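You operate a simulated robot arm through the tools that you are given. There is no shell and no other tool. Be economical: measure what you need, move in short steps, check, and stop when the job is done.

The job below is to be done with a simulated two-armed robot. You get a single attempt, and the scene is never put back.

JOB
Take the 22 black cradle and leave it on the square silver plate on the top of the shipping bench. Put the white ring marked "Left" from the top of the long yellow-legged bench on the lower shelf of the long yellow-legged bench. Take the steel sleeve on the top of the long yellow-legged bench and put it away on the right yellow bench steel top. Open the dryer drawer, take the round grey housing that says "26" from the top of the long yellow-legged bench and put it inside floor and shut the drawer again. Take the tall square-flange gear motor labelled "92" from the top of the long yellow-legged bench and leave it on the lower shelf of the long yellow-legged bench. Take the teal dabber and leave it on the left yellow bench steel top. Do these in any order. Set down upright: black cradle, tall square-flange gear motor, teal dabber.

The check looks at the end state, three seconds after you hand in, the way a careful person would. Anything else that was tipped, shoved, dropped, spilled or broken makes it a failure.

ROBOT AND FRAMES
Two 7-joint arms with two-finger parallel grippers on one trunk, on a base that drives. Base frame: it is fixed to the floor where the robot stands at the start and does not move with it; the origin is under the middle of the robot, x ahead of it, y to its left, z up. Units: m, rad, N and s.
The left shoulder is at the start at [0.05, 0.209, 1.196], the right one opposite. With the tool pointing down near the work surface each hand reaches from about 0.1 to 0.88 m from the robot's upright axis, wherever it stands, measured 20 degrees to its own side. Places, roughly: black cradle [0.5, 0.25, 0.75]; dryer drawer [0.8, -2, 0.9]; dryer drawer floor [0.9, -2, 0.9]; left yellow bench steel top [-6.3, 0.1, 0.7]; lower shelf of the long yellow-legged bench [-4.2, -2.8, 0.2]; right yellow bench steel top [-6.3, 3.5, 0.7]; round grey housing [-3.5, -2.75, 0.75]; square silver plate [-1.75, 2.75, 0.75]; steel sleeve [-3.5, -3, 0.75]; tall square-flange gear motor [-4.5, -3, 0.75]; teal dabber (3x3x6 cm) [-4.4, -2.7, 0.8]; white ring [-3, -2.75, 0.75]. Payload 4.4 kg a hand.
The tool frame of a hand sits at the grasp point between the pads (the TCP): z along the fingers, y along the line on which they close. The tips reach 0.023 m beyond it. Largest opening 0.094 m; finger width 0.038, thickness 0.01; the body of the gripper, 0.054 by 0.096 m, starts 0.039 m behind the TCP.
Orientation is told as [roll, pitch, yaw] about the base's x, y, z axes, in that order, counted from this pose: with the fingers straight down and closing along the base's y, the tool's x points along the base's -x, its y along +y and its z along -z.

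CONTROLS
- The arms move only by the tool arm_command. It takes "left_plan", "right_plan" or both (then of equal length, played together; a hand with none holds still); each is a list that holds one entry, the list of rows, each a list of 7 numbers: the shift along the tool's x, y, z in units of 40 mm (1.0 is 40 mm), then the turn, a rotation vector about the tool's x, y, z in units of 6 degrees (1.0 is 6 degrees), then the gripper command, from -1 (fully open) to 1 (shut), values between in proportion. In form: [[[tx, ty, tz, rx, ry, rz, gripper], ...]]. A call has 1 to 20 rows; each row shifts and turns the commanded pose from where the row before left it, along the tool's axes as they then stand. A call with a number of a shift or a turn outside -1 to 1 is refused whole. Rows are played at 5 a second. More than 0.05 m and 0.15 rad between two rows, or a gripper value outside its range, and nothing of the call is played. A pose out of reach is approached as far as the arm can. The call stops where the force on the tool passes 40 N (or 10 N more than at its start, if that is more) or the arm is blocked; 0.2 s more then pass. The fingers move at their own pace (about 0.108 m/s each) and stop on an object; they squeeze with about 20 N. The grip force told is the motor's: it shows also when the fingers shut on nothing. Time passes only in rows, and 0.2 s behind the last, so rows that do not move let the fingers close. The reply holds the time, the measured pose of the TCP, the force on the tool along the base axes, the opening and the grip force, in the units named above and with some noise, with the torque about the TCP (base axes, N m) and any sound that the robot's microphone picked up.
- Cameras (640 x 400 px; columns grow to the right, rows downward): "scene" is now at [0.1548, 0.009, 1.3667]; the picture's right is [0.11, -0.99, 0.00], its down [-0.57, -0.06, -0.82] and it looks along [0.81, 0.09, -0.57] (base axes); focal length 295 px, centre (320, 200). "left" rides on the left gripper at [0.087, -0.016, -0.074] in its tool frame; the picture's right is [0.18, 0.98, 0.00], its down [-0.58, 0.11, -0.81] and it looks along [-0.79, 0.15, 0.59] (tool axes); focal length 243 px, centre (320, 200). "right" rides on the right gripper at [0.086, 0.016, -0.075] in its tool frame; the picture's right is [-0.18, 0.98, 0.00], its down [-0.58, -0.11, -0.81] and it looks along [-0.79, -0.15, 0.59] (tool axes); focal length 243 px, centre (320, 200). There is no depth. A picture from a camera that has moved, and an enlarged one, comes with that camera's place and axes in the base frame and with its lens.
- get_image(camera): a new picture of that camera. No time passes.
- raise_lower(by): slides the trunk up (or, below 0, down) by that many m; the arms and the scene camera ride with it, the base frame stays. It gives what a move gives, with no picture.
- roll_base(legs): drives the robot by 1 to 6 legs, each [ahead, left, turn to the left] in m, m and rad, along the robot's own axes; the way and the turn of a leg run together, so that a leg with both is an arc; at most 1.5 m and 3.142 rad a leg. The arms and the cameras ride along, it lands a little off, and it stops where it bumps. It gives what a move gives.
- head_to(pan, tilt): turns the head with the scene camera to pan (to the left, within 1.396 rad either way) and tilt (down, from -0.506 to 1.204), counted from straight ahead of the robot. It gives what a move gives.
- enlarge(camera, box): a new picture of the part [left, top, right, bottom] of that camera's present view, enlarged. No time passes.
- job_done(): hands the job in; it is judged then, once.

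Work in short steps. Places have to be worked out from the pictures, the camera data and where the tool is seen: move nearer, look again, correct. Check each grasp and each placing, and mend what went wrong. You have 207 turns and 202 pictures in all, those below and enlarged ones among them. Open the grippers and draw the arms clear of the work before you hand the job in, unless the task says otherwise; then end with one line.

The tools are called after "Call:" as a command line: name --argument value ..., lists and objects as JSON in quotes. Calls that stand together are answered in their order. arm_command: Moves the arms, as the interface text tells. Its arguments: {"type":"object","properties":{"left_plan":{"type":"array"},"right_plan":{"type":"array"}},"required":[]} The other tools are called the same way: raise_lower (by) slides the trunk up or down; roll_base (legs) drives the base; head_to (pan, tilt) turns the head that bears the scene camera; get_image (camera) takes a picture; enlarge (camera, box) takes an enlarged picture of a part of a camera's view; job_done () hands the job in.

At the start:

```text
time_s: 0.0
left_tool_pos: [0.4258, 0.284, 1.1355]
left_tcp_rot: [0.001, -0.001, 0.002]
left_contact_force: [-0.5, -0.9, 0.7]
left_moment: [-0.02, 0.01, 0.01]
left_opening: 0.0939
left_gripper_force: 0.1
right_tool_pos: [0.5064, -0.0727, 1.1427]
right_tcp_rot: [0.001, 0.0, 0.0]
right_contact_force: [-0.6, 0.4, 0.0]
right_moment: [0.04, -0.02, 0.01]
right_opening: 0.094
right_gripper_force: 0.1
trunk travel left (down, up): [-0.275, 0.288]
robot x, y, heading: [0.0015, 0.0019, 0.004]
head pan, tilt: [0.112, 0.611]
```

scene: 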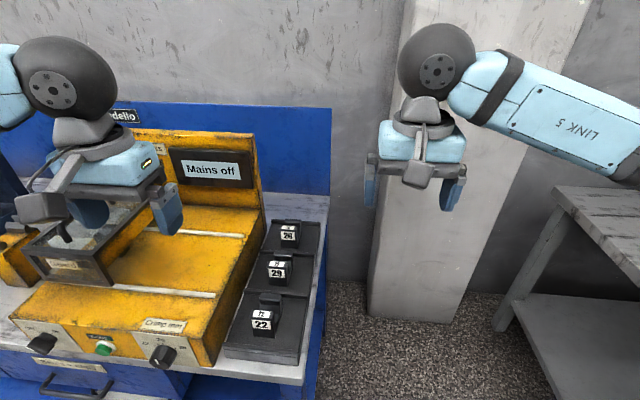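
right: 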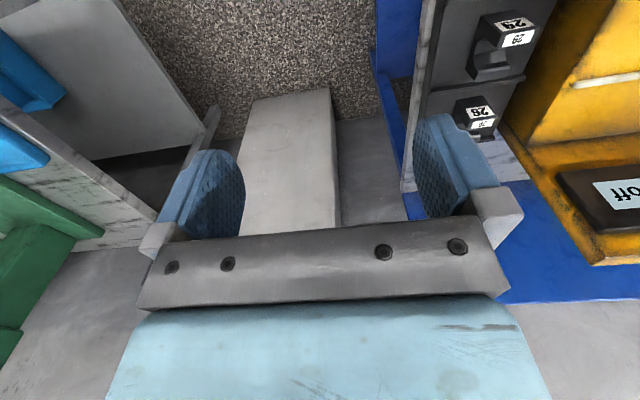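
left: 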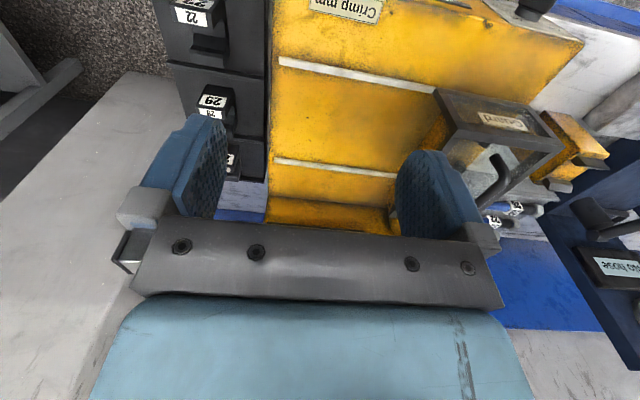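

The 22 cradle looks to be the front black block at the right of the crimp machine. I enlarge the view to see its shape.

Call:
enlarge --camera "scene" --box '[200, 200, 340, 380]'

```text
2.22 times, centred on (270, 290) of scene
camera zoom: at [0.1548, 0.009, 1.3667], right [0.11, -0.99, 0.0], down [-0.57, -0.06, -0.82], along [0.81, 0.09, -0.57], focal length 656 px, centre (431, 0)
```

zoom: 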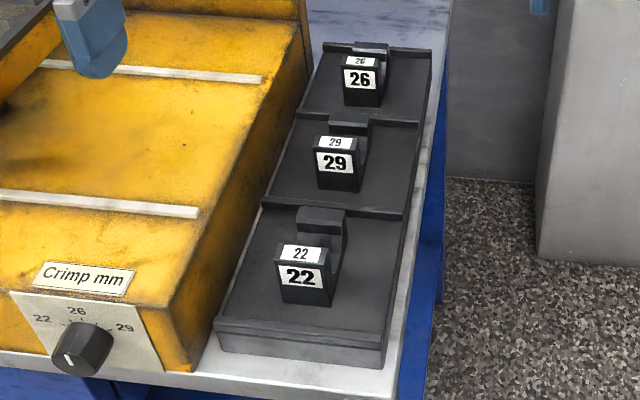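

The cradle is a small U block, near (0.51, 0.175). I move the left hand above it, lowering a little, to look from its camera.

Call:
arm_command --left_plan '[[[-0.5, -0.9, 0.5, 0, 0, 0, -1], [-0.5, -0.9, 0.5, 0, 0, 0, -1], [-0.5, -0.9, 0.5, 0, 0, 0, -1], [-0.5, 0, 0.9, 0, 0, 0, -1], [0, 0, 0.9, 0, 0, 0, -1], [0, 0, 0, 0, 0, 0, -1]]]'

Call:
get_image --camera "left"

Call:
get_image --camera "scene"

```text
time_s: 1.4
left_tool_pos: [0.5053, 0.1768, 1.0035]
left_tcp_rot: [0.0, -0.002, 0.002]
left_contact_force: [-0.2, 0.1, -0.4]
left_moment: [-0.03, -0.02, 0.0]
left_opening: 0.0941
left_gripper_force: 0.1
right_tool_pos: [0.5049, -0.0724, 1.1428]
right_tcp_rot: [0.0, 0.0, 0.0]
right_contact_force: [-0.3, -0.3, 1.0]
right_moment: [0.05, -0.01, 0.04]
right_opening: 0.0942
right_gripper_force: 0.1
trunk travel left (down, up): [-0.275, 0.288]
robot x, y, heading: [-0.003, -0.0014, 0.002]
head pan, tilt: [0.112, 0.611]
```

```text
197 pictures are left
camera left: at [0.4175, 0.1609, 1.0767], right [-0.19, 0.98, 0.0], down [0.58, 0.11, 0.81], along [0.79, 0.15, -0.59], focal length 243 px, centre (320, 200)
```

left: 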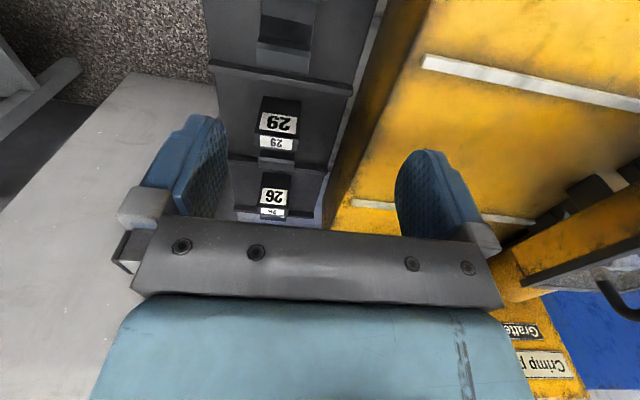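

```text
196 pictures are left
camera scene: at [0.1546, 0.0088, 1.3667], right [0.11, -0.99, 0.0], down [-0.57, -0.06, -0.82], along [0.81, 0.09, -0.57], focal length 295 px, centre (320, 200)
```

scene: 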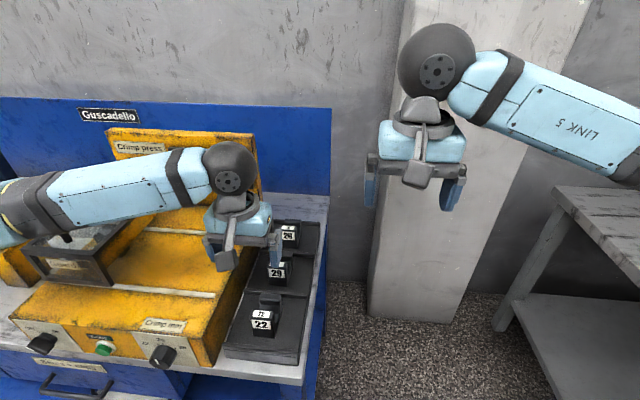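

Triangulating shows the label tops near z 0.88 with the 22 block at about x 0.45–0.50, y 0.148. I move the hand back for a proper view of it.

Call:
arm_command --left_plan '[[[0.9, -0.35, 0, 0, 0, 0, -1], [0.9, -0.35, 0, 0, 0, 0, -1], [0.9, 0, 0, 0, 0, 0, -1], [0, 0, 0, 0, 0, 0, -1]]]'

Call:
get_image --camera "left"

```text
time_s: 2.4
left_tool_pos: [0.3965, 0.1503, 1.0049]
left_tcp_rot: [-0.001, -0.001, 0.002]
left_contact_force: [0.6, -0.4, -0.1]
left_moment: [-0.02, -0.01, -0.02]
left_opening: 0.0938
left_gripper_force: 0.1
right_tool_pos: [0.5069, -0.0734, 1.1427]
right_tcp_rot: [0.001, 0.001, 0.0]
right_contact_force: [1.0, -0.7, -0.1]
right_moment: [0.0, -0.01, 0.03]
right_opening: 0.0937
right_gripper_force: 0.0
trunk travel left (down, up): [-0.275, 0.288]
robot x, y, heading: [-0.0004, -0.0026, 0.002]
head pan, tilt: [0.112, 0.611]
```

```text
195 pictures are left
camera left: at [0.3097, 0.1334, 1.0797], right [-0.19, 0.98, 0.0], down [0.58, 0.11, 0.81], along [0.79, 0.15, -0.59], focal length 243 px, centre (320, 200)
```

left: 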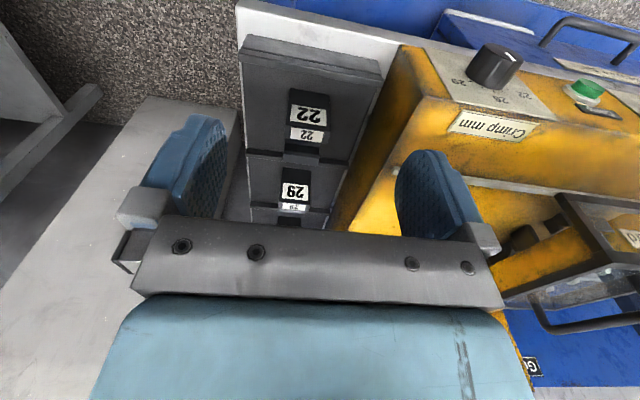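

Triangulation of the 22 label gives front face (0.454, 0.151, 0.866), tray floor about z 0.834. I move over (0.479, 0.151), with the fingers at 0.07 opening, to z 0.93, and check.

Call:
arm_command --left_plan '[[[-0.7, 0, 0, 0, 0, 0, -0.6], [-0.7, 0, 0, 0, 0, 0, -0.6], [-0.68, 0, 0, 0, 0, 0, -0.6], [0, 0, 0.9, 0, 0, 0, -0.6], [0, 0, 0.9, 0, 0, 0, -0.6], [0, 0, 0, 0, 0, 0, -0.6]]]'

Call:
enlarge --camera "scene" --box '[180, 180, 340, 380]'

Call:
get_image --camera "left"

```text
time_s: 3.8
left_tool_pos: [0.4808, 0.1499, 0.9326]
left_tcp_rot: [0.002, 0.0, 0.003]
left_contact_force: [0.5, 0.2, -0.5]
left_moment: [-0.02, -0.01, -0.01]
left_opening: 0.0749
left_gripper_force: 0.1
right_tool_pos: [0.5054, -0.0748, 1.1436]
right_tcp_rot: [-0.001, 0.001, -0.001]
right_contact_force: [-0.1, 0.7, 0.6]
right_moment: [-0.01, 0.0, 0.02]
right_opening: 0.094
right_gripper_force: 0.0
trunk travel left (down, up): [-0.275, 0.288]
robot x, y, heading: [-0.0005, 0.002, -0.003]
head pan, tilt: [0.112, 0.611]
```

```text
2.00 times, centred on (260, 280) of scene
camera zoom: at [0.1546, 0.009, 1.3667], right [0.11, -0.99, 0.0], down [-0.57, -0.06, -0.82], along [0.81, 0.09, -0.57], focal length 591 px, centre (440, 40)
```

zoom: 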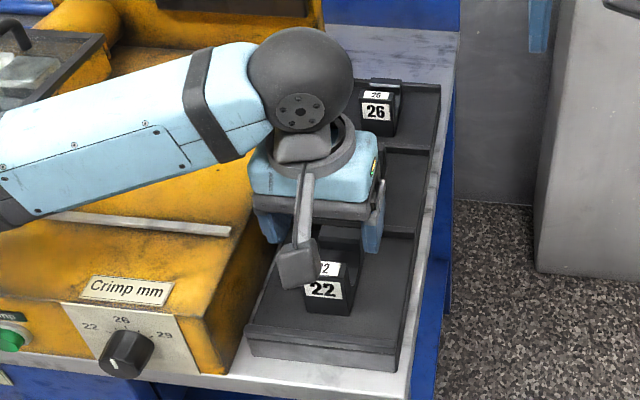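

```text
193 pictures are left
camera left: at [0.3924, 0.1322, 1.0076], right [-0.19, 0.98, 0.0], down [0.58, 0.11, 0.81], along [0.79, 0.15, -0.59], focal length 243 px, centre (320, 200)
```

left: 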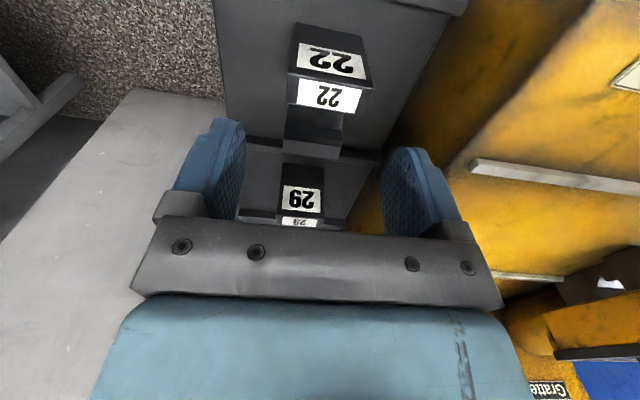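

The cradle is centred between the fingers. I descend to z 0.868 and close.

Call:
arm_command --left_plan '[[[0, 0, 0.8, 0, 0, 0, -0.6], [0, 0, 0.8, 0, 0, 0, -0.6], [0, 0, 0, 0, 0, 0, -0.6], [0, 0, 0, 0, 0, 0, 1], [0, 0, 0, 0, 0, 0, 1], [0, 0, 0, 0, 0, 0, 1], [0, 0, 0, 0, 0, 0, 1]]]'

Call:
get_image --camera "left"

```text
time_s: 5.4
left_tool_pos: [0.4814, 0.1464, 0.8684]
left_tcp_rot: [0.0, -0.001, 0.001]
left_contact_force: [1.6, 1.6, -0.4]
left_moment: [0.01, -0.21, 0.02]
left_opening: 0.0419
left_gripper_force: 19.5
right_tool_pos: [0.5065, -0.073, 1.1431]
right_tcp_rot: [-0.001, -0.001, 0.0]
right_contact_force: [-1.1, 0.5, 0.4]
right_moment: [0.0, 0.0, -0.01]
right_opening: 0.0942
right_gripper_force: 0.1
trunk travel left (down, up): [-0.275, 0.288]
robot x, y, heading: [-0.0013, 0.0001, 0.002]
head pan, tilt: [0.112, 0.611]
```

```text
192 pictures are left
camera left: at [0.393, 0.1307, 0.9435], right [-0.19, 0.98, 0.0], down [0.58, 0.11, 0.81], along [0.79, 0.15, -0.59], focal length 243 px, centre (320, 200)
```

left: 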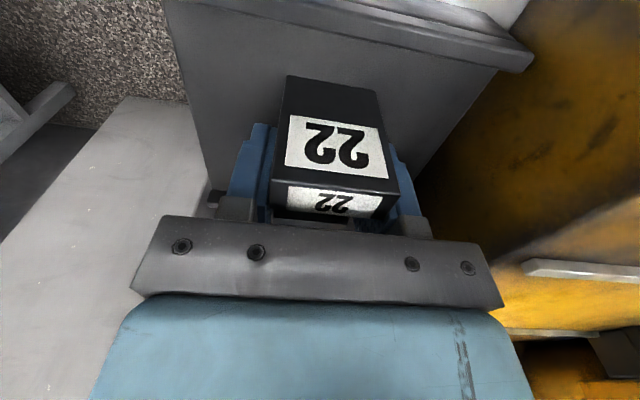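

Gripped at 0.042 m width. I lift it straight up and check the hold.

Call:
arm_command --left_plan '[[[0, 0, -0.4, 0, 0, 0, 1], [0, 0, -0.8, 0, 0, 0, 1], [0, 0, -0.9, 0, 0, 0, 1], [0, 0, -0.9, 0, 0, 0, 1], [0, 0, -0.9, 0, 0, 0, 1], [0, 0, -0.9, 0, 0, 0, 1], [0, 0, 0, 0, 0, 0, 1]]]'

Call:
get_image --camera "scene"

```text
time_s: 7.0
left_tool_pos: [0.4826, 0.1492, 1.0602]
left_tcp_rot: [-0.001, -0.002, 0.002]
left_contact_force: [0.7, -0.6, -5.8]
left_moment: [0.01, 0.03, 0.02]
left_opening: 0.0421
left_gripper_force: 20.0
right_tool_pos: [0.5057, -0.0728, 1.1431]
right_tcp_rot: [0.0, 0.001, 0.001]
right_contact_force: [-0.3, 0.2, 0.3]
right_moment: [-0.02, -0.02, 0.0]
right_opening: 0.0943
right_gripper_force: 0.0
trunk travel left (down, up): [-0.275, 0.288]
robot x, y, heading: [0.0003, 0.0008, 0.004]
head pan, tilt: [0.112, 0.611]
```

```text
191 pictures are left
camera scene: at [0.1556, 0.0095, 1.3665], right [0.11, -0.99, 0.0], down [-0.57, -0.06, -0.82], along [0.81, 0.09, -0.57], focal length 295 px, centre (320, 200)
```

scene: 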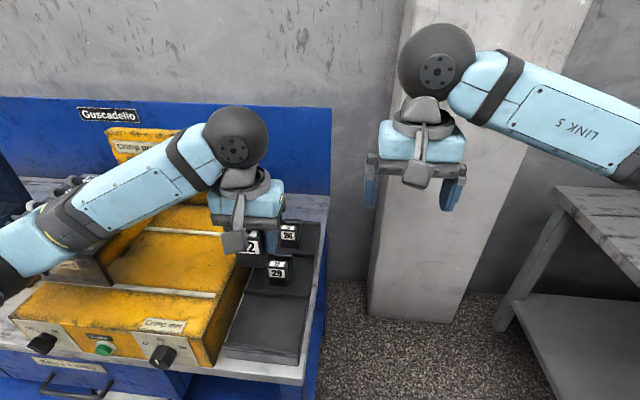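

The cradle is held (about 6 N). I draw both hands in toward the body for driving, then look left and right.

Call:
arm_command --left_plan '[[[0.8, 0.3, -0.5, 0, 0, 0, 1], [0.8, 0.3, -0.5, 0, 0, 0, 1], [0.8, 0.3, -0.3, 0, 0, 0, 1], [0.8, 0.3, 0, 0, 0, 0, 1], [0, 0, 0, 0, 0, 0, 1]]]' --right_plan '[[[0.9, -0.7, 0, 0, 0, 0, -1], [0.9, -0.7, 0, 0, 0, 0, -1], [0.9, -0.7, 0, 0, 0, 0, -1], [0.9, -0.7, 0, 0, 0, 0, -1], [0, 0, 0, 0, 0, 0, -1]]]'

Call:
head_to --pan 1.39 --tilt 0.35

Call:
get_image --camera "scene"

Call:
head_to --pan -1.39 --tilt 0.35

Call:
get_image --camera "scene"

```text
time_s: 8.2
left_tool_pos: [0.3545, 0.1982, 1.111]
left_tcp_rot: [0.0, 0.001, 0.003]
left_contact_force: [0.7, 0.8, -6.6]
left_moment: [0.0, 0.0, 0.01]
left_opening: 0.0419
left_gripper_force: 20.1
right_tool_pos: [0.3629, -0.1828, 1.1417]
right_tcp_rot: [0.001, 0.002, -0.001]
right_contact_force: [-0.3, 0.1, -0.1]
right_moment: [-0.03, 0.0, 0.01]
right_opening: 0.0942
right_gripper_force: 0.1
trunk travel left (down, up): [-0.275, 0.288]
robot x, y, heading: [0.0031, -0.0017, -0.001]
head pan, tilt: [0.112, 0.611]
```

```text
time_s: 9.7
left_tool_pos: [0.3542, 0.1987, 1.1124]
left_tcp_rot: [0.0, 0.001, 0.001]
left_contact_force: [1.0, -0.6, -6.1]
left_moment: [0.0, -0.01, 0.02]
left_opening: 0.0421
left_gripper_force: 19.8
right_tool_pos: [0.3619, -0.1846, 1.1415]
right_tcp_rot: [-0.002, 0.0, -0.002]
right_contact_force: [0.3, -0.1, 0.2]
right_moment: [0.01, 0.01, 0.02]
right_opening: 0.094
right_gripper_force: 0.2
trunk travel left (down, up): [-0.275, 0.288]
robot x, y, heading: [0.0022, 0.0008, -0.003]
head pan, tilt: [1.389, 0.351]
```

```text
190 pictures are left
camera scene: at [0.0846, 0.091, 1.3902], right [0.98, -0.18, 0.0], down [-0.06, -0.34, -0.94], along [0.17, 0.92, -0.34], focal length 295 px, centre (320, 200)
```

scene: 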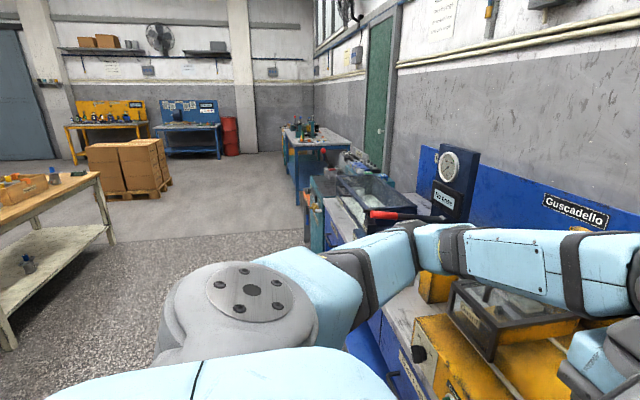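

```text
time_s: 12.1
left_tool_pos: [0.3531, 0.1975, 1.1122]
left_tcp_rot: [0.0, -0.001, 0.002]
left_contact_force: [0.0, -0.1, -6.2]
left_moment: [0.02, 0.03, 0.02]
left_opening: 0.042
left_gripper_force: 20.4
right_tool_pos: [0.3629, -0.1849, 1.1431]
right_tcp_rot: [0.0, 0.0, -0.001]
right_contact_force: [0.2, -0.2, -0.2]
right_moment: [0.01, 0.01, 0.0]
right_opening: 0.0938
right_gripper_force: 0.1
trunk travel left (down, up): [-0.275, 0.288]
robot x, y, heading: [-0.0018, 0.0009, 0.004]
head pan, tilt: [-1.389, 0.351]
```

```text
189 pictures are left
camera scene: at [0.0845, -0.0922, 1.3903], right [-0.98, -0.18, 0.0], down [-0.06, 0.34, -0.94], along [0.17, -0.92, -0.34], focal length 295 px, centre (320, 200)
```

scene: 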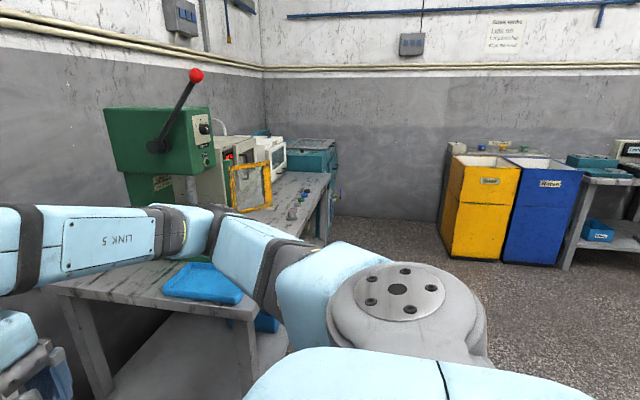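

The wooden table to the left is probably the shipping bench. I back away and turn left to face it, with the head forward.

Call:
roll_base --legs '[[-0.45, 0, 0], [0, 0, 2.03]]'

Call:
head_to --pan 0 --tilt 0.35

Call:
get_image --camera "scene"

```text
time_s: 19.7
left_tool_pos: [-0.7856, 0.2394, 1.1124]
left_tcp_rot: [0.001, -0.002, 2.007]
left_contact_force: [0.1, -0.2, -6.3]
left_moment: [0.01, -0.02, -0.05]
left_opening: 0.0419
left_gripper_force: 20.6
right_tool_pos: [-0.4422, 0.4082, 1.1415]
right_tcp_rot: [0.0, 0.0, 2.007]
right_contact_force: [0.4, 0.1, 0.1]
right_moment: [0.01, -0.01, 0.0]
right_opening: 0.0937
right_gripper_force: 0.2
trunk travel left (down, up): [-0.275, 0.288]
robot x, y, heading: [-0.4564, 0.0037, 2.009]
head pan, tilt: [-1.389, 0.351]
```

```text
time_s: 21.2
left_tool_pos: [-0.7852, 0.2388, 1.1124]
left_tcp_rot: [0.0, 0.0, 2.008]
left_contact_force: [-0.6, 0.6, -6.2]
left_moment: [0.01, -0.02, -0.03]
left_opening: 0.042
left_gripper_force: 20.2
right_tool_pos: [-0.4437, 0.408, 1.1417]
right_tcp_rot: [0.001, 0.001, 2.006]
right_contact_force: [0.0, -0.8, 0.1]
right_moment: [-0.01, -0.01, -0.01]
right_opening: 0.094
right_gripper_force: 0.1
trunk travel left (down, up): [-0.275, 0.288]
robot x, y, heading: [-0.4577, -0.0021, 2.004]
head pan, tilt: [0.0, 0.351]
```

```text
188 pictures are left
camera scene: at [-0.5255, 0.1469, 1.3903], right [0.91, 0.42, 0.0], down [0.15, -0.31, -0.94], along [-0.4, 0.85, -0.34], focal length 295 px, centre (320, 200)
```

scene: 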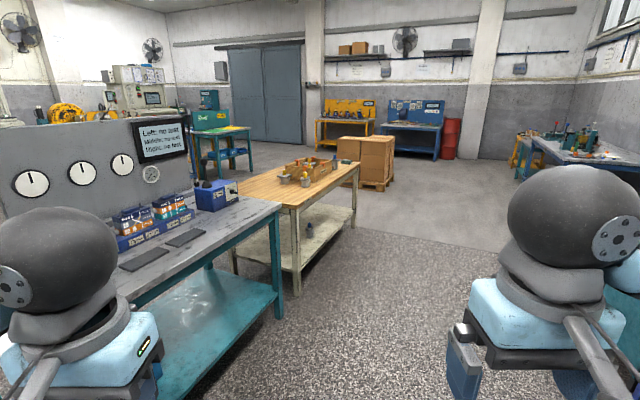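

A teal test bench and a wooden bench are in view. I enlarge the wooden bench to find the silver plate.

Call:
enlarge --camera "scene" --box '[200, 130, 400, 260]'

Call:
head_to --pan 0.8 --tilt 0.35

Call:
get_image --camera "scene"

```text
3.08 times, centred on (300, 195) of scene
camera zoom: at [-0.5255, 0.1469, 1.3903], right [0.91, 0.42, 0.0], down [0.15, -0.31, -0.94], along [-0.4, 0.85, -0.34], focal length 909 px, centre (382, 215)
```

zoom: 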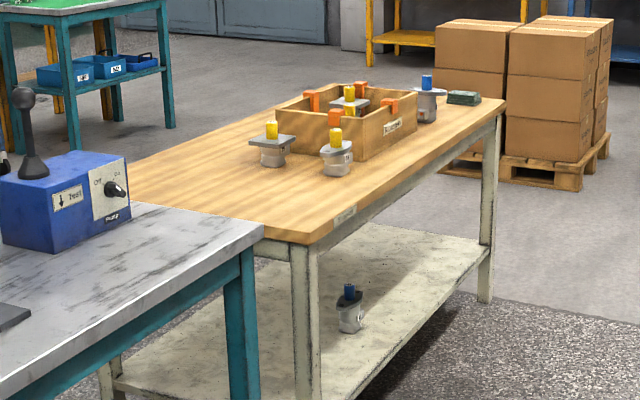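

```text
time_s: 22.3
left_tool_pos: [-0.7863, 0.2397, 1.1113]
left_tcp_rot: [0.0, 0.0, 2.007]
left_contact_force: [-0.2, -1.0, -6.1]
left_moment: [0.0, -0.01, 0.01]
left_opening: 0.042
left_gripper_force: 20.2
right_tool_pos: [-0.4419, 0.4075, 1.1406]
right_tcp_rot: [0.001, 0.001, 2.006]
right_contact_force: [-0.1, 0.5, 0.1]
right_moment: [0.01, 0.04, 0.0]
right_opening: 0.0943
right_gripper_force: 0.1
trunk travel left (down, up): [-0.275, 0.288]
robot x, y, heading: [-0.4597, 0.0044, 2.007]
head pan, tilt: [0.799, 0.351]
```

```text
186 pictures are left
camera scene: at [-0.5742, 0.0933, 1.3903], right [0.33, 0.94, 0.0], down [0.32, -0.11, -0.94], along [-0.89, 0.31, -0.34], focal length 295 px, centre (320, 200)
```

scene: 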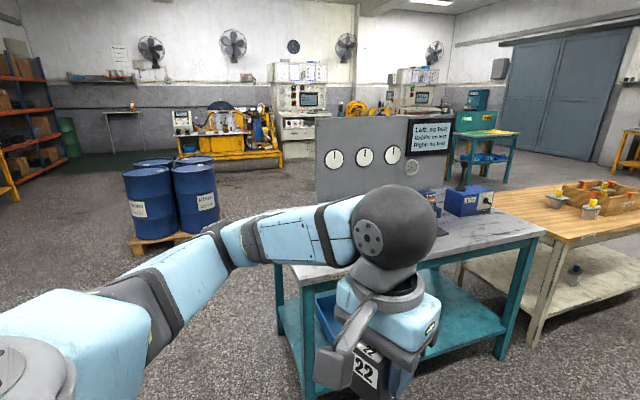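

The bench items need a closer look. I drive along the benches' right side to about (-0.66, 2.6) and turn to face the wooden bench.

Call:
roll_base --legs '[[0, 0, -0.36], [1.3, 0, 0], [1.3, 0, 0], [0, 0, 1.49]]'

Call:
head_to --pan 0 --tilt 0.6

Call:
get_image --camera "scene"

```text
time_s: 39.7
left_tool_pos: [-0.9616, 2.4047, 1.1114]
left_tcp_rot: [0.0, 0.0, 3.098]
left_contact_force: [0.2, 0.9, -5.7]
left_moment: [0.01, 0.0, 0.01]
left_opening: 0.0422
left_gripper_force: 20.1
right_tool_pos: [-0.9547, 2.7868, 1.1421]
right_tcp_rot: [0.0, 0.001, 3.099]
right_contact_force: [-0.4, 0.2, 0.1]
right_moment: [0.0, 0.02, -0.02]
right_opening: 0.094
right_gripper_force: 0.0
trunk travel left (down, up): [-0.275, 0.288]
robot x, y, heading: [-0.6003, 2.5866, 3.101]
head pan, tilt: [0.799, 0.351]
```

```text
time_s: 40.8
left_tool_pos: [-0.9623, 2.4045, 1.112]
left_tcp_rot: [0.0, 0.0, 3.099]
left_contact_force: [-0.5, -0.2, -6.7]
left_moment: [-0.01, 0.0, 0.01]
left_opening: 0.0421
left_gripper_force: 20.1
right_tool_pos: [-0.9543, 2.7876, 1.142]
right_tcp_rot: [0.0, -0.001, 3.1]
right_contact_force: [-0.8, -0.5, -0.5]
right_moment: [0.01, 0.0, 0.01]
right_opening: 0.0939
right_gripper_force: 0.1
trunk travel left (down, up): [-0.275, 0.288]
robot x, y, heading: [-0.6011, 2.5875, 3.101]
head pan, tilt: [0.0, 0.6]
```

```text
185 pictures are left
camera scene: at [-0.7563, 2.5934, 1.3675], right [0.04, 1.0, 0.0], down [0.56, -0.02, -0.83], along [-0.82, 0.03, -0.56], focal length 295 px, centre (320, 200)
```

scene: 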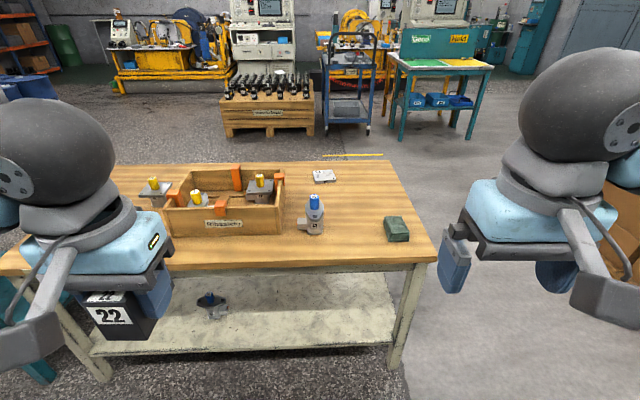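

A small silver plate lies at the back of the bench, around pixel (325,175). I enlarge it.

Call:
enlarge --camera "scene" --box '[270, 150, 430, 250]'

```text
4.00 times, centred on (350, 200) of scene
camera zoom: at [-0.7563, 2.5934, 1.3675], right [0.04, 1.0, 0.0], down [0.56, -0.02, -0.83], along [-0.82, 0.03, -0.56], focal length 1182 px, centre (200, 200)
```

zoom: 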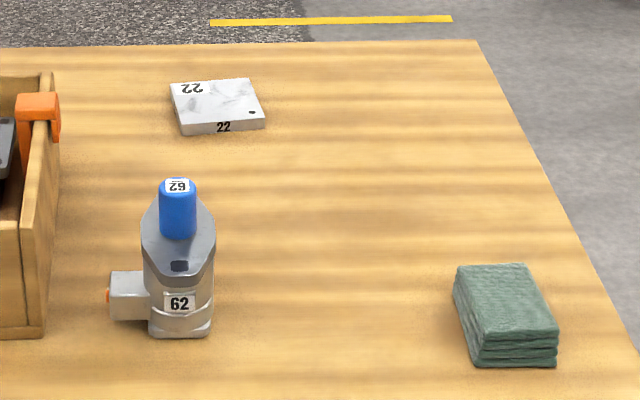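

The plate is marked "22", about 8 cm square, near (-1.8, 2.65). I shift right 0.2 and go forward about 0.36 so it comes within the left hand's reach.

Call:
roll_base --legs '[[0, -0.2, 0], [0.34, 0, 0.04]]'

Call:
head_to --pan 0.3 --tilt 0.7

Call:
get_image --camera "scene"

```text
time_s: 45.0
left_tool_pos: [-1.2901, 2.5994, 1.1126]
left_tcp_rot: [0.0, 0.0, -3.14]
left_contact_force: [-0.3, 0.4, -5.9]
left_moment: [0.0, -0.02, -0.01]
left_opening: 0.0421
left_gripper_force: 20.0
right_tool_pos: [-1.2988, 2.9809, 1.1422]
right_tcp_rot: [0.001, 0.0, -3.139]
right_contact_force: [0.0, 0.7, 0.5]
right_moment: [-0.01, -0.02, -0.01]
right_opening: 0.0941
right_gripper_force: 0.1
trunk travel left (down, up): [-0.275, 0.288]
robot x, y, heading: [-0.9345, 2.7944, -3.142]
head pan, tilt: [0.0, 0.6]
```

```text
time_s: 45.8
left_tool_pos: [-1.2887, 2.5988, 1.1126]
left_tcp_rot: [-0.001, -0.001, -3.139]
left_contact_force: [-0.6, -0.1, -6.3]
left_moment: [-0.01, 0.02, 0.0]
left_opening: 0.0419
left_gripper_force: 20.2
right_tool_pos: [-1.2975, 2.9808, 1.1416]
right_tcp_rot: [-0.001, 0.002, -3.141]
right_contact_force: [0.7, 0.3, -0.4]
right_moment: [0.0, 0.0, 0.0]
right_opening: 0.094
right_gripper_force: 0.1
trunk travel left (down, up): [-0.275, 0.288]
robot x, y, heading: [-0.9389, 2.7969, -3.136]
head pan, tilt: [0.3, 0.7]
```

```text
183 pictures are left
camera scene: at [-1.0848, 2.7712, 1.3589], right [-0.3, 0.96, 0.0], down [0.62, 0.19, -0.76], along [-0.73, -0.23, -0.64], focal length 295 px, centre (320, 200)
```

scene: 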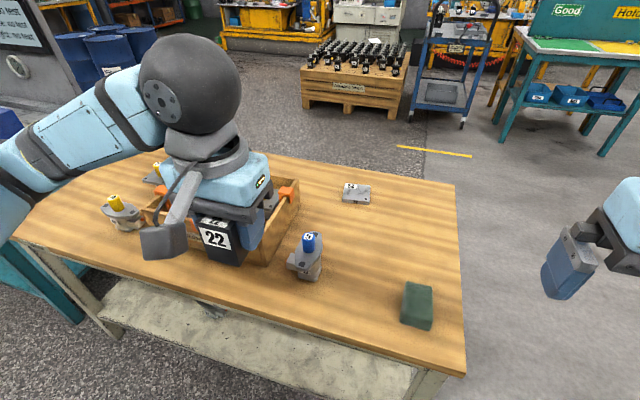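

The plate is at about (-1.87, 2.65), z≈0.72, still ~0.9 m from the axis. I creep ahead another 0.12 m.

Call:
roll_base --legs '[[0.12, 0, 0]]'

Call:
head_to --pan 0 --tilt 1.15

Call:
get_image --camera "scene"

```text
time_s: 47.1
left_tool_pos: [-1.4108, 2.5999, 1.1125]
left_tcp_rot: [-0.001, 0.0, 3.14]
left_contact_force: [-0.6, 0.4, -6.2]
left_moment: [-0.03, 0.0, 0.0]
left_opening: 0.0421
left_gripper_force: 20.2
right_tool_pos: [-1.4176, 2.9822, 1.1416]
right_tcp_rot: [0.001, 0.001, 3.141]
right_contact_force: [-0.7, -0.2, 0.3]
right_moment: [0.02, -0.03, 0.02]
right_opening: 0.0941
right_gripper_force: 0.0
trunk travel left (down, up): [-0.275, 0.288]
robot x, y, heading: [-1.0581, 2.7985, 3.141]
head pan, tilt: [0.3, 0.7]
```

```text
time_s: 48.0
left_tool_pos: [-1.4094, 2.6013, 1.1124]
left_tcp_rot: [0.002, 0.001, 3.141]
left_contact_force: [0.7, 0.7, -5.6]
left_moment: [0.0, -0.02, 0.01]
left_opening: 0.042
left_gripper_force: 19.9
right_tool_pos: [-1.4171, 2.9835, 1.1422]
right_tcp_rot: [-0.001, -0.001, 3.14]
right_contact_force: [0.2, 0.3, 0.2]
right_moment: [0.0, -0.03, -0.02]
right_opening: 0.0938
right_gripper_force: 0.1
trunk travel left (down, up): [-0.275, 0.288]
robot x, y, heading: [-1.0565, 2.8012, 3.135]
head pan, tilt: [0.0, 1.15]
```

```text
182 pictures are left
camera scene: at [-1.1832, 2.7966, 1.3258], right [0.0, 1.0, 0.0], down [0.91, 0.0, -0.41], along [-0.41, 0.0, -0.91], focal length 295 px, centre (320, 200)
```

scene: 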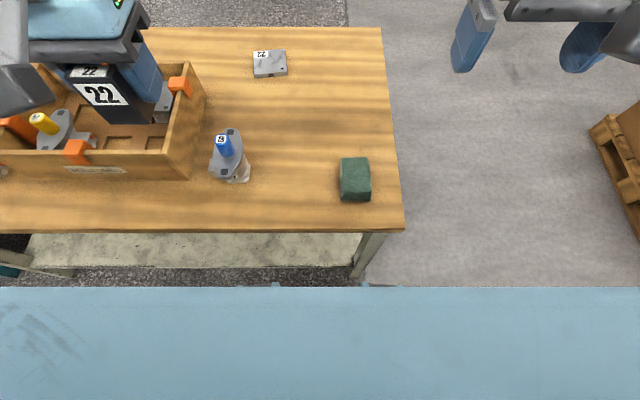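

The base is close to the bench edge, so I stay here. Plate ≈ (-1.86, 2.66). I extend the left hand toward it at the present height.

Call:
arm_command --left_plan '[[[-0.95, -0.15, 0, 0, 0, 0, 1], [-0.95, -0.15, 0, 0, 0, 0, 1], [-0.95, -0.15, 0, 0, 0, 0, 1], [-0.95, -0.15, 0, 0, 0, 0, 1], [-0.95, -0.15, 0, 0, 0, 0, 1], [-0.95, -0.15, 0, 0, 0, 0, 1], [-0.95, -0.15, 0.3, 0, 0, 0, 1], [-0.95, -0.15, 0.8, 0, 0, 0, 1], [-0.95, -0.15, 0.8, 0, 0, 0, 1], [0, 0, 0, 0, 0, 0, 1]]]'

Call:
get_image --camera "left"

Call:
get_image --camera "scene"

```text
time_s: 50.2
left_tool_pos: [-1.7551, 2.656, 1.0318]
left_tcp_rot: [0.001, 0.0, 3.142]
left_contact_force: [0.4, -0.3, -6.4]
left_moment: [0.0, 0.01, -0.02]
left_opening: 0.0422
left_gripper_force: 20.3
right_tool_pos: [-1.4166, 2.9831, 1.1439]
right_tcp_rot: [0.001, 0.001, 3.14]
right_contact_force: [0.0, 0.2, 0.5]
right_moment: [0.03, 0.03, -0.04]
right_opening: 0.094
right_gripper_force: 0.0
trunk travel left (down, up): [-0.275, 0.288]
robot x, y, heading: [-1.0522, 2.7965, 3.137]
head pan, tilt: [0.0, 1.15]
```

```text
181 pictures are left
camera left: at [-1.6694, 2.6713, 1.1059], right [0.18, -0.98, 0.0], down [-0.58, -0.11, 0.81], along [-0.79, -0.15, -0.59], focal length 243 px, centre (320, 200)
```

left: 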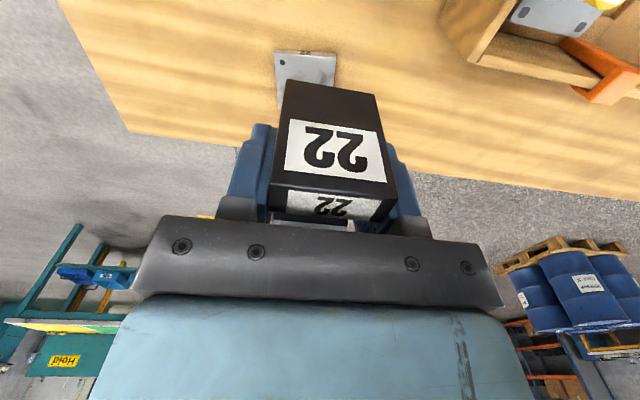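

```text
180 pictures are left
camera scene: at [-1.1826, 2.7963, 1.3259], right [0.0, 1.0, 0.0], down [0.91, 0.0, -0.41], along [-0.41, 0.0, -0.91], focal length 295 px, centre (320, 200)
```

scene: 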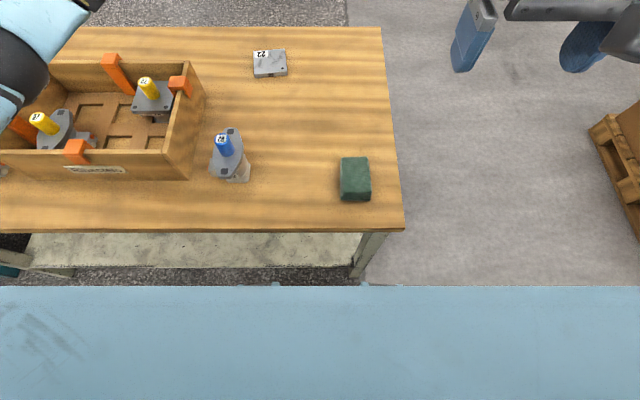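

I enlarge the plate in the scene view to fix its corners.

Call:
enlarge --camera "scene" --box '[230, 35, 310, 95]'

Call:
enlarge --camera "left" --box '[240, 30, 380, 130]'

```text
6.67 times, centred on (270, 65) of scene
camera zoom: at [-1.1826, 2.7963, 1.3259], right [0.0, 1.0, 0.0], down [0.91, 0.0, -0.41], along [-0.41, 0.0, -0.91], focal length 1969 px, centre (653, 1100)
```

zoom: 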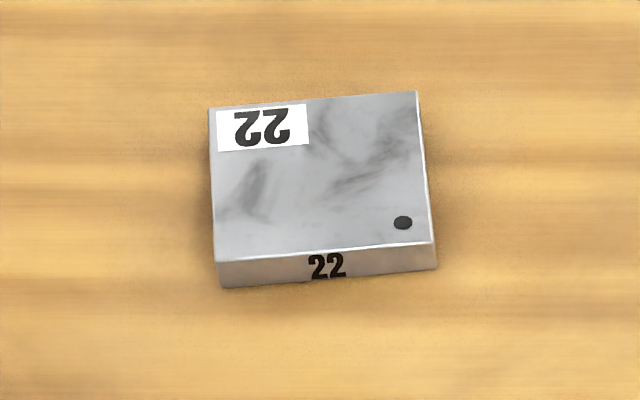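

```text
4.00 times, centred on (310, 80) of left
camera zoom: at [-1.6694, 2.6713, 1.1059], right [0.18, -0.98, 0.0], down [-0.58, -0.11, 0.81], along [-0.79, -0.15, -0.59], focal length 970 px, centre (360, 680)
```

zoom: 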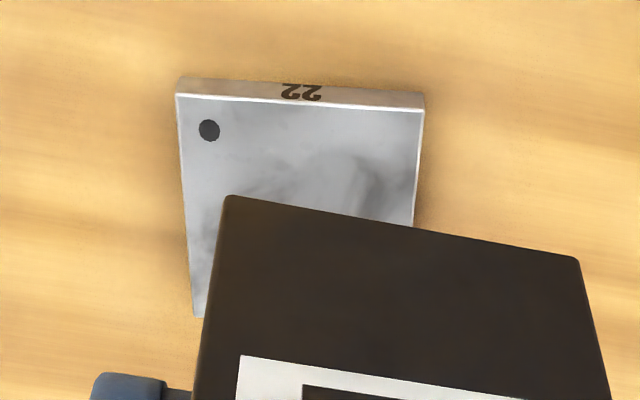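

Both cameras agree: plate centre (-1.869, 2.658), top z 0.737, turned about 7° counter-clockwise. I move over it with a matching turn, and lower to z 0.80.

Call:
arm_command --left_plan '[[[-0.95, 0, 0, 0, 0, -0.6, 1], [-0.95, 0, 0, 0, 0, -0.6, 1], [-0.93, 0, 0, 0, 0, 0, 1], [0, 0, 0.9, 0, 0, 0, 1], [0, 0, 0.9, 0, 0, 0, 1], [0, 0, 0.9, 0, 0, 0, 1], [0, 0, 0.9, 0, 0, 0, 1], [0, 0, 0.9, 0, 0, 0, 1], [0, 0, 0.8, 0, 0, 0, 1], [0, 0, 0.3, 0, 0, 0, 1], [0, 0, 0, 0, 0, 0, 1]]]'

Call:
enlarge --camera "scene" --box '[190, 20, 350, 120]'

Call:
get_image --camera "left"

```text
time_s: 52.6
left_tool_pos: [-1.8663, 2.6496, 0.8133]
left_tcp_rot: [-0.002, 0.003, -3.016]
left_contact_force: [1.1, 0.4, -6.1]
left_moment: [0.0, -0.01, 0.02]
left_opening: 0.0422
left_gripper_force: 20.6
right_tool_pos: [-1.4176, 2.9812, 1.1415]
right_tcp_rot: [0.0, -0.002, 3.141]
right_contact_force: [-0.2, -0.1, -0.4]
right_moment: [0.02, 0.0, -0.01]
right_opening: 0.0941
right_gripper_force: 0.2
trunk travel left (down, up): [-0.275, 0.288]
robot x, y, heading: [-1.0521, 2.7969, 3.138]
head pan, tilt: [0.0, 1.15]
```

```text
4.00 times, centred on (270, 70) of scene
camera zoom: at [-1.1836, 2.7967, 1.3257], right [0.0, 1.0, 0.0], down [0.91, 0.0, -0.41], along [-0.41, 0.0, -0.91], focal length 1182 px, centre (520, 720)
```

zoom: 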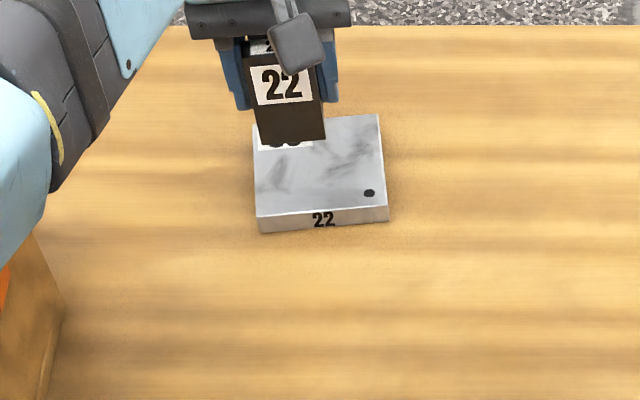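

```text
176 pictures are left
camera left: at [-1.7833, 2.6749, 0.8879], right [0.31, -0.95, 0.0], down [-0.56, -0.18, 0.81], along [-0.77, -0.25, -0.59], focal length 243 px, centre (320, 200)
```

left: 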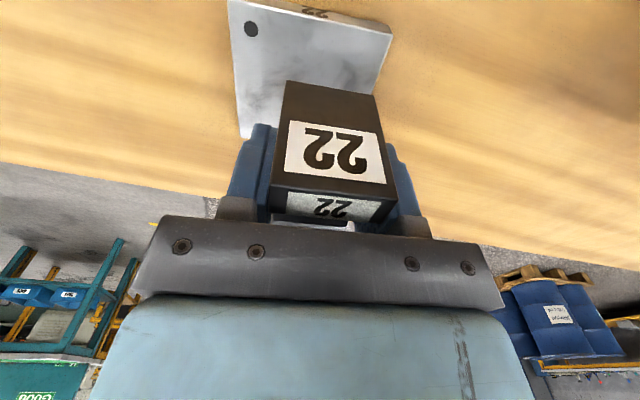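

The cradle sits 8 mm low in y, so I correct it and lower close to the plate.

Call:
arm_command --left_plan '[[[-0.03, -0.2, 0, 0, 0, 0, 1], [0, 0, 0.7, 0, 0, 0, 1], [0, 0, 0.2, 0, 0, 0, 1], [0, 0, 0, 0, 0, 0, 1]]]'

Call:
enlarge --camera "scene" --box '[220, 30, 320, 100]'

```text
time_s: 53.6
left_tool_pos: [-1.867, 2.6571, 0.7772]
left_tcp_rot: [0.0, 0.002, -3.016]
left_contact_force: [1.4, 0.5, -6.5]
left_moment: [-0.01, -0.02, -0.02]
left_opening: 0.042
left_gripper_force: 19.7
right_tool_pos: [-1.417, 2.9823, 1.1417]
right_tcp_rot: [0.001, -0.003, 3.139]
right_contact_force: [-0.8, 1.4, 0.0]
right_moment: [0.01, -0.02, -0.02]
right_opening: 0.094
right_gripper_force: 0.1
trunk travel left (down, up): [-0.275, 0.288]
robot x, y, heading: [-1.0538, 2.7997, 3.145]
head pan, tilt: [0.0, 1.15]
```

```text
5.71 times, centred on (270, 65) of scene
camera zoom: at [-1.1837, 2.7966, 1.3257], right [0.0, 1.0, 0.0], down [0.91, 0.0, -0.41], along [-0.41, 0.0, -0.91], focal length 1688 px, centre (606, 971)
```

zoom: 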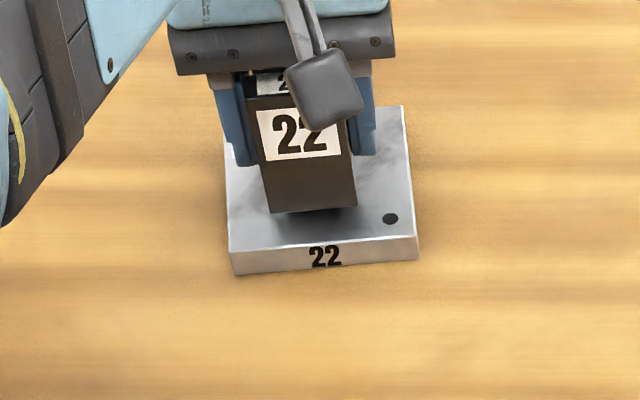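

Aligned, hovering slightly. I lower in small steps until the force shows contact.

Call:
arm_command --left_plan '[[[0, 0, 0.1, 0, 0, 0, 1], [0, 0, 0, 0, 0, 0, 1]]]'

Call:
arm_command --left_plan '[[[0, 0, 0.06, 0, 0, 0, 1], [0, 0, 0, 0, 0, 0, 1]]]'

Call:
enlarge --camera "scene" --box '[220, 30, 320, 100]'

```text
time_s: 54.2
left_tool_pos: [-1.8663, 2.6568, 0.7735]
left_tcp_rot: [0.0, -0.001, -3.017]
left_contact_force: [-0.3, 0.0, -5.8]
left_moment: [-0.02, 0.02, 0.04]
left_opening: 0.042
left_gripper_force: 20.1
right_tool_pos: [-1.4175, 2.9819, 1.1428]
right_tcp_rot: [-0.001, 0.0, 3.14]
right_contact_force: [0.9, 0.2, -0.1]
right_moment: [0.02, -0.01, 0.01]
right_opening: 0.094
right_gripper_force: 0.1
trunk travel left (down, up): [-0.275, 0.288]
robot x, y, heading: [-1.0531, 2.7962, 3.136]
head pan, tilt: [0.0, 1.15]
```

```text
time_s: 54.8
left_tool_pos: [-1.8654, 2.6565, 0.7699]
left_tcp_rot: [0.0, 0.001, -3.015]
left_contact_force: [0.8, -0.1, -6.5]
left_moment: [0.0, 0.01, 0.01]
left_opening: 0.0418
left_gripper_force: 20.2
right_tool_pos: [-1.4181, 2.9825, 1.1424]
right_tcp_rot: [0.001, 0.001, 3.139]
right_contact_force: [-0.3, -1.0, -0.8]
right_moment: [0.0, -0.06, -0.01]
right_opening: 0.0941
right_gripper_force: 0.1
trunk travel left (down, up): [-0.275, 0.288]
robot x, y, heading: [-1.0578, 2.8005, 3.137]
head pan, tilt: [0.0, 1.15]
```

```text
5.71 times, centred on (270, 65) of scene
camera zoom: at [-1.1836, 2.7967, 1.3257], right [0.0, 1.0, 0.0], down [0.91, 0.0, -0.41], along [-0.41, 0.0, -0.91], focal length 1688 px, centre (606, 971)
```

zoom: 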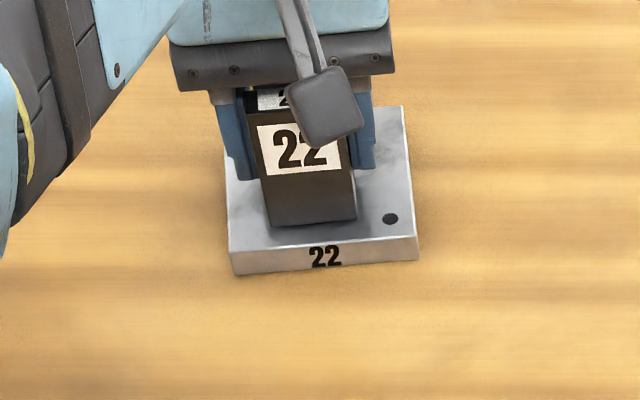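

Still no contact force. I go down in 2–3 mm steps.

Call:
arm_command --left_plan '[[[0, 0, 0.06, 0, 0, 0, 1], [0, 0, 0, 0, 0, 0, 1]]]'

Call:
arm_command --left_plan '[[[0, 0, 0.05, 0, 0, 0, 1], [0, 0, 0, 0, 0, 0, 1]]]'

```text
time_s: 55.4
left_tool_pos: [-1.8667, 2.6561, 0.7685]
left_tcp_rot: [0.0, -0.001, -3.017]
left_contact_force: [-1.5, -0.9, -0.3]
left_moment: [-0.07, -0.14, -0.07]
left_opening: 0.0419
left_gripper_force: 20.2
right_tool_pos: [-1.4175, 2.9817, 1.1417]
right_tcp_rot: [0.001, -0.001, 3.139]
right_contact_force: [0.0, 0.8, 0.4]
right_moment: [0.02, -0.01, -0.03]
right_opening: 0.0941
right_gripper_force: 0.0
trunk travel left (down, up): [-0.275, 0.288]
robot x, y, heading: [-1.0554, 2.7985, 3.141]
head pan, tilt: [0.0, 1.15]
```

```text
time_s: 56.0
left_tool_pos: [-1.8667, 2.6566, 0.7688]
left_tcp_rot: [0.001, -0.003, -3.017]
left_contact_force: [-3.3, -2.3, 11.0]
left_moment: [-0.08, -0.39, -0.07]
left_opening: 0.0417
left_gripper_force: 20.6
right_tool_pos: [-1.4156, 2.9829, 1.1427]
right_tcp_rot: [0.0, -0.001, 3.139]
right_contact_force: [0.7, -0.9, -0.8]
right_moment: [0.02, -0.01, -0.02]
right_opening: 0.0941
right_gripper_force: 0.0
trunk travel left (down, up): [-0.275, 0.288]
robot x, y, heading: [-1.0541, 2.8004, 3.145]
head pan, tilt: [0.0, 1.15]
```

Contact made (11 N upward). I release and lift straight up.

Call:
arm_command --left_plan '[[[0, 0, 0, 0, 0, 0, -0.4], [0, 0, 0, 0, 0, 0, -0.4], [0, 0, 0, 0, 0, 0, -0.4], [0, 0, -0.5, 0, 0, 0, -0.4], [0, 0, -0.9, 0, 0, 0, -0.4], [0, 0, -0.9, 0, 0, 0, -0.4], [0, 0, -0.9, 0, 0, 0, -0.4], [0, 0, -0.9, 0, 0, 0, -0.4], [0, 0, -0.9, 0, 0, 0, -1], [0, 0, -0.9, 0, 0, 0, -1], [0, 0, -0.9, 0, 0, 0, -1], [0.9, 0, -0.9, 0, 0, 0, -1], [0.9, 0, -0.9, 0, 0, 0, -1], [0.9, 0, 0, 0, 0, 0, -1], [0.9, 0, 0, 0, 0, 0, -1], [0.9, 0, 0, 0, 0, 0, -1], [0.9, 0, 0, 0, 0, 0.6, -1], [0.9, 0, 0, 0, 0, 0.6, -1]]]'

Call:
enlarge --camera "scene" --box '[220, 20, 320, 90]'

```text
refused: row 12 steps farther than a row can; nothing moved
```

```text
5.71 times, centred on (270, 55) of scene
camera zoom: at [-1.1816, 2.7969, 1.3262], right [0.0, 1.0, 0.0], down [0.91, 0.0, -0.41], along [-0.41, 0.0, -0.91], focal length 1688 px, centre (606, 1029)
```

zoom: 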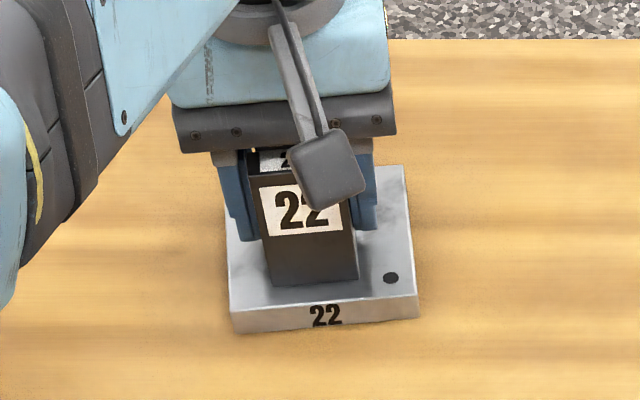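

The diagonal rows were too long together and refused; I resend with smaller diagonal steps.

Call:
arm_command --left_plan '[[[0, 0, 0, 0, 0, 0, -0.4], [0, 0, 0, 0, 0, 0, -0.4], [0, 0, 0, 0, 0, 0, -0.4], [0, 0, -0.5, 0, 0, 0, -0.4], [0, 0, -0.9, 0, 0, 0, -0.4], [0, 0, -0.9, 0, 0, 0, -0.4], [0, 0, -0.9, 0, 0, 0, -0.4], [0, 0, -0.9, 0, 0, 0, -0.4], [0, 0, -0.9, 0, 0, 0, -1], [0, 0, -0.9, 0, 0, 0, -1], [0, 0, -0.9, 0, 0, 0, -1], [0.7, 0, -0.6, 0, 0, 0, -1], [0.7, 0, -0.6, 0, 0, 0, -1], [0.9, 0, 0, 0, 0, 0, -1], [0.9, 0, 0, 0, 0, 0, -1], [0.9, 0, 0, 0, 0, 0, -1], [0.9, 0, 0, 0, 0, 0.6, -1], [0.9, 0, 0, 0, 0, 0.6, -1], [0.9, 0, 0, 0, 0, 0, -1], [0.9, 0, 0, 0, 0, 0, -1]]]'

Call:
enlarge --camera "scene" --box '[220, 20, 320, 90]'

Call:
get_image --camera "scene"

```text
time_s: 60.2
left_tool_pos: [-1.5593, 2.6823, 1.0857]
left_tcp_rot: [-0.001, -0.001, 3.143]
left_contact_force: [0.1, 0.2, 0.0]
left_moment: [-0.04, 0.04, 0.04]
left_opening: 0.0941
left_gripper_force: 0.1
right_tool_pos: [-1.4167, 2.9826, 1.1423]
right_tcp_rot: [0.0, -0.002, 3.14]
right_contact_force: [-0.4, -0.9, 0.8]
right_moment: [-0.01, 0.02, 0.0]
right_opening: 0.0939
right_gripper_force: 0.1
trunk travel left (down, up): [-0.275, 0.288]
robot x, y, heading: [-1.0582, 2.794, 3.14]
head pan, tilt: [0.0, 1.15]
```

```text
5.71 times, centred on (270, 55) of scene
camera zoom: at [-1.1821, 2.7968, 1.3259], right [0.0, 1.0, 0.0], down [0.91, 0.0, -0.41], along [-0.41, 0.0, -0.91], focal length 1688 px, centre (606, 1029)
```

zoom: 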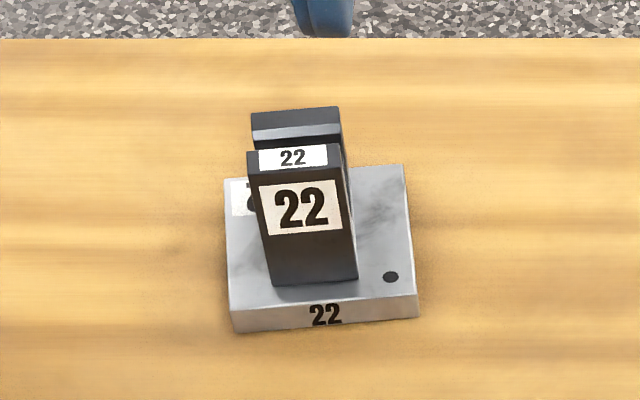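

```text
171 pictures are left
camera scene: at [-1.1821, 2.7968, 1.3259], right [0.0, 1.0, 0.0], down [0.91, 0.0, -0.41], along [-0.41, 0.0, -0.91], focal length 295 px, centre (320, 200)
```

scene: 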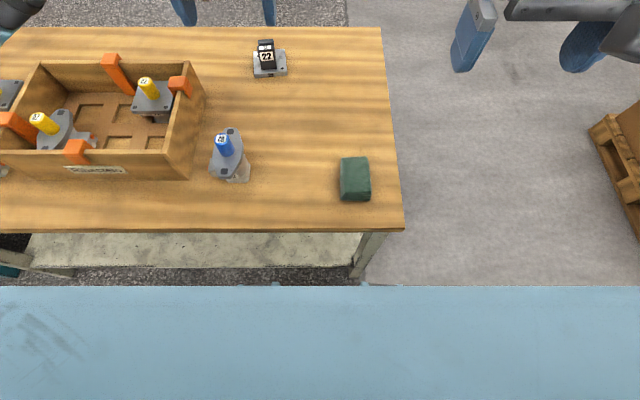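

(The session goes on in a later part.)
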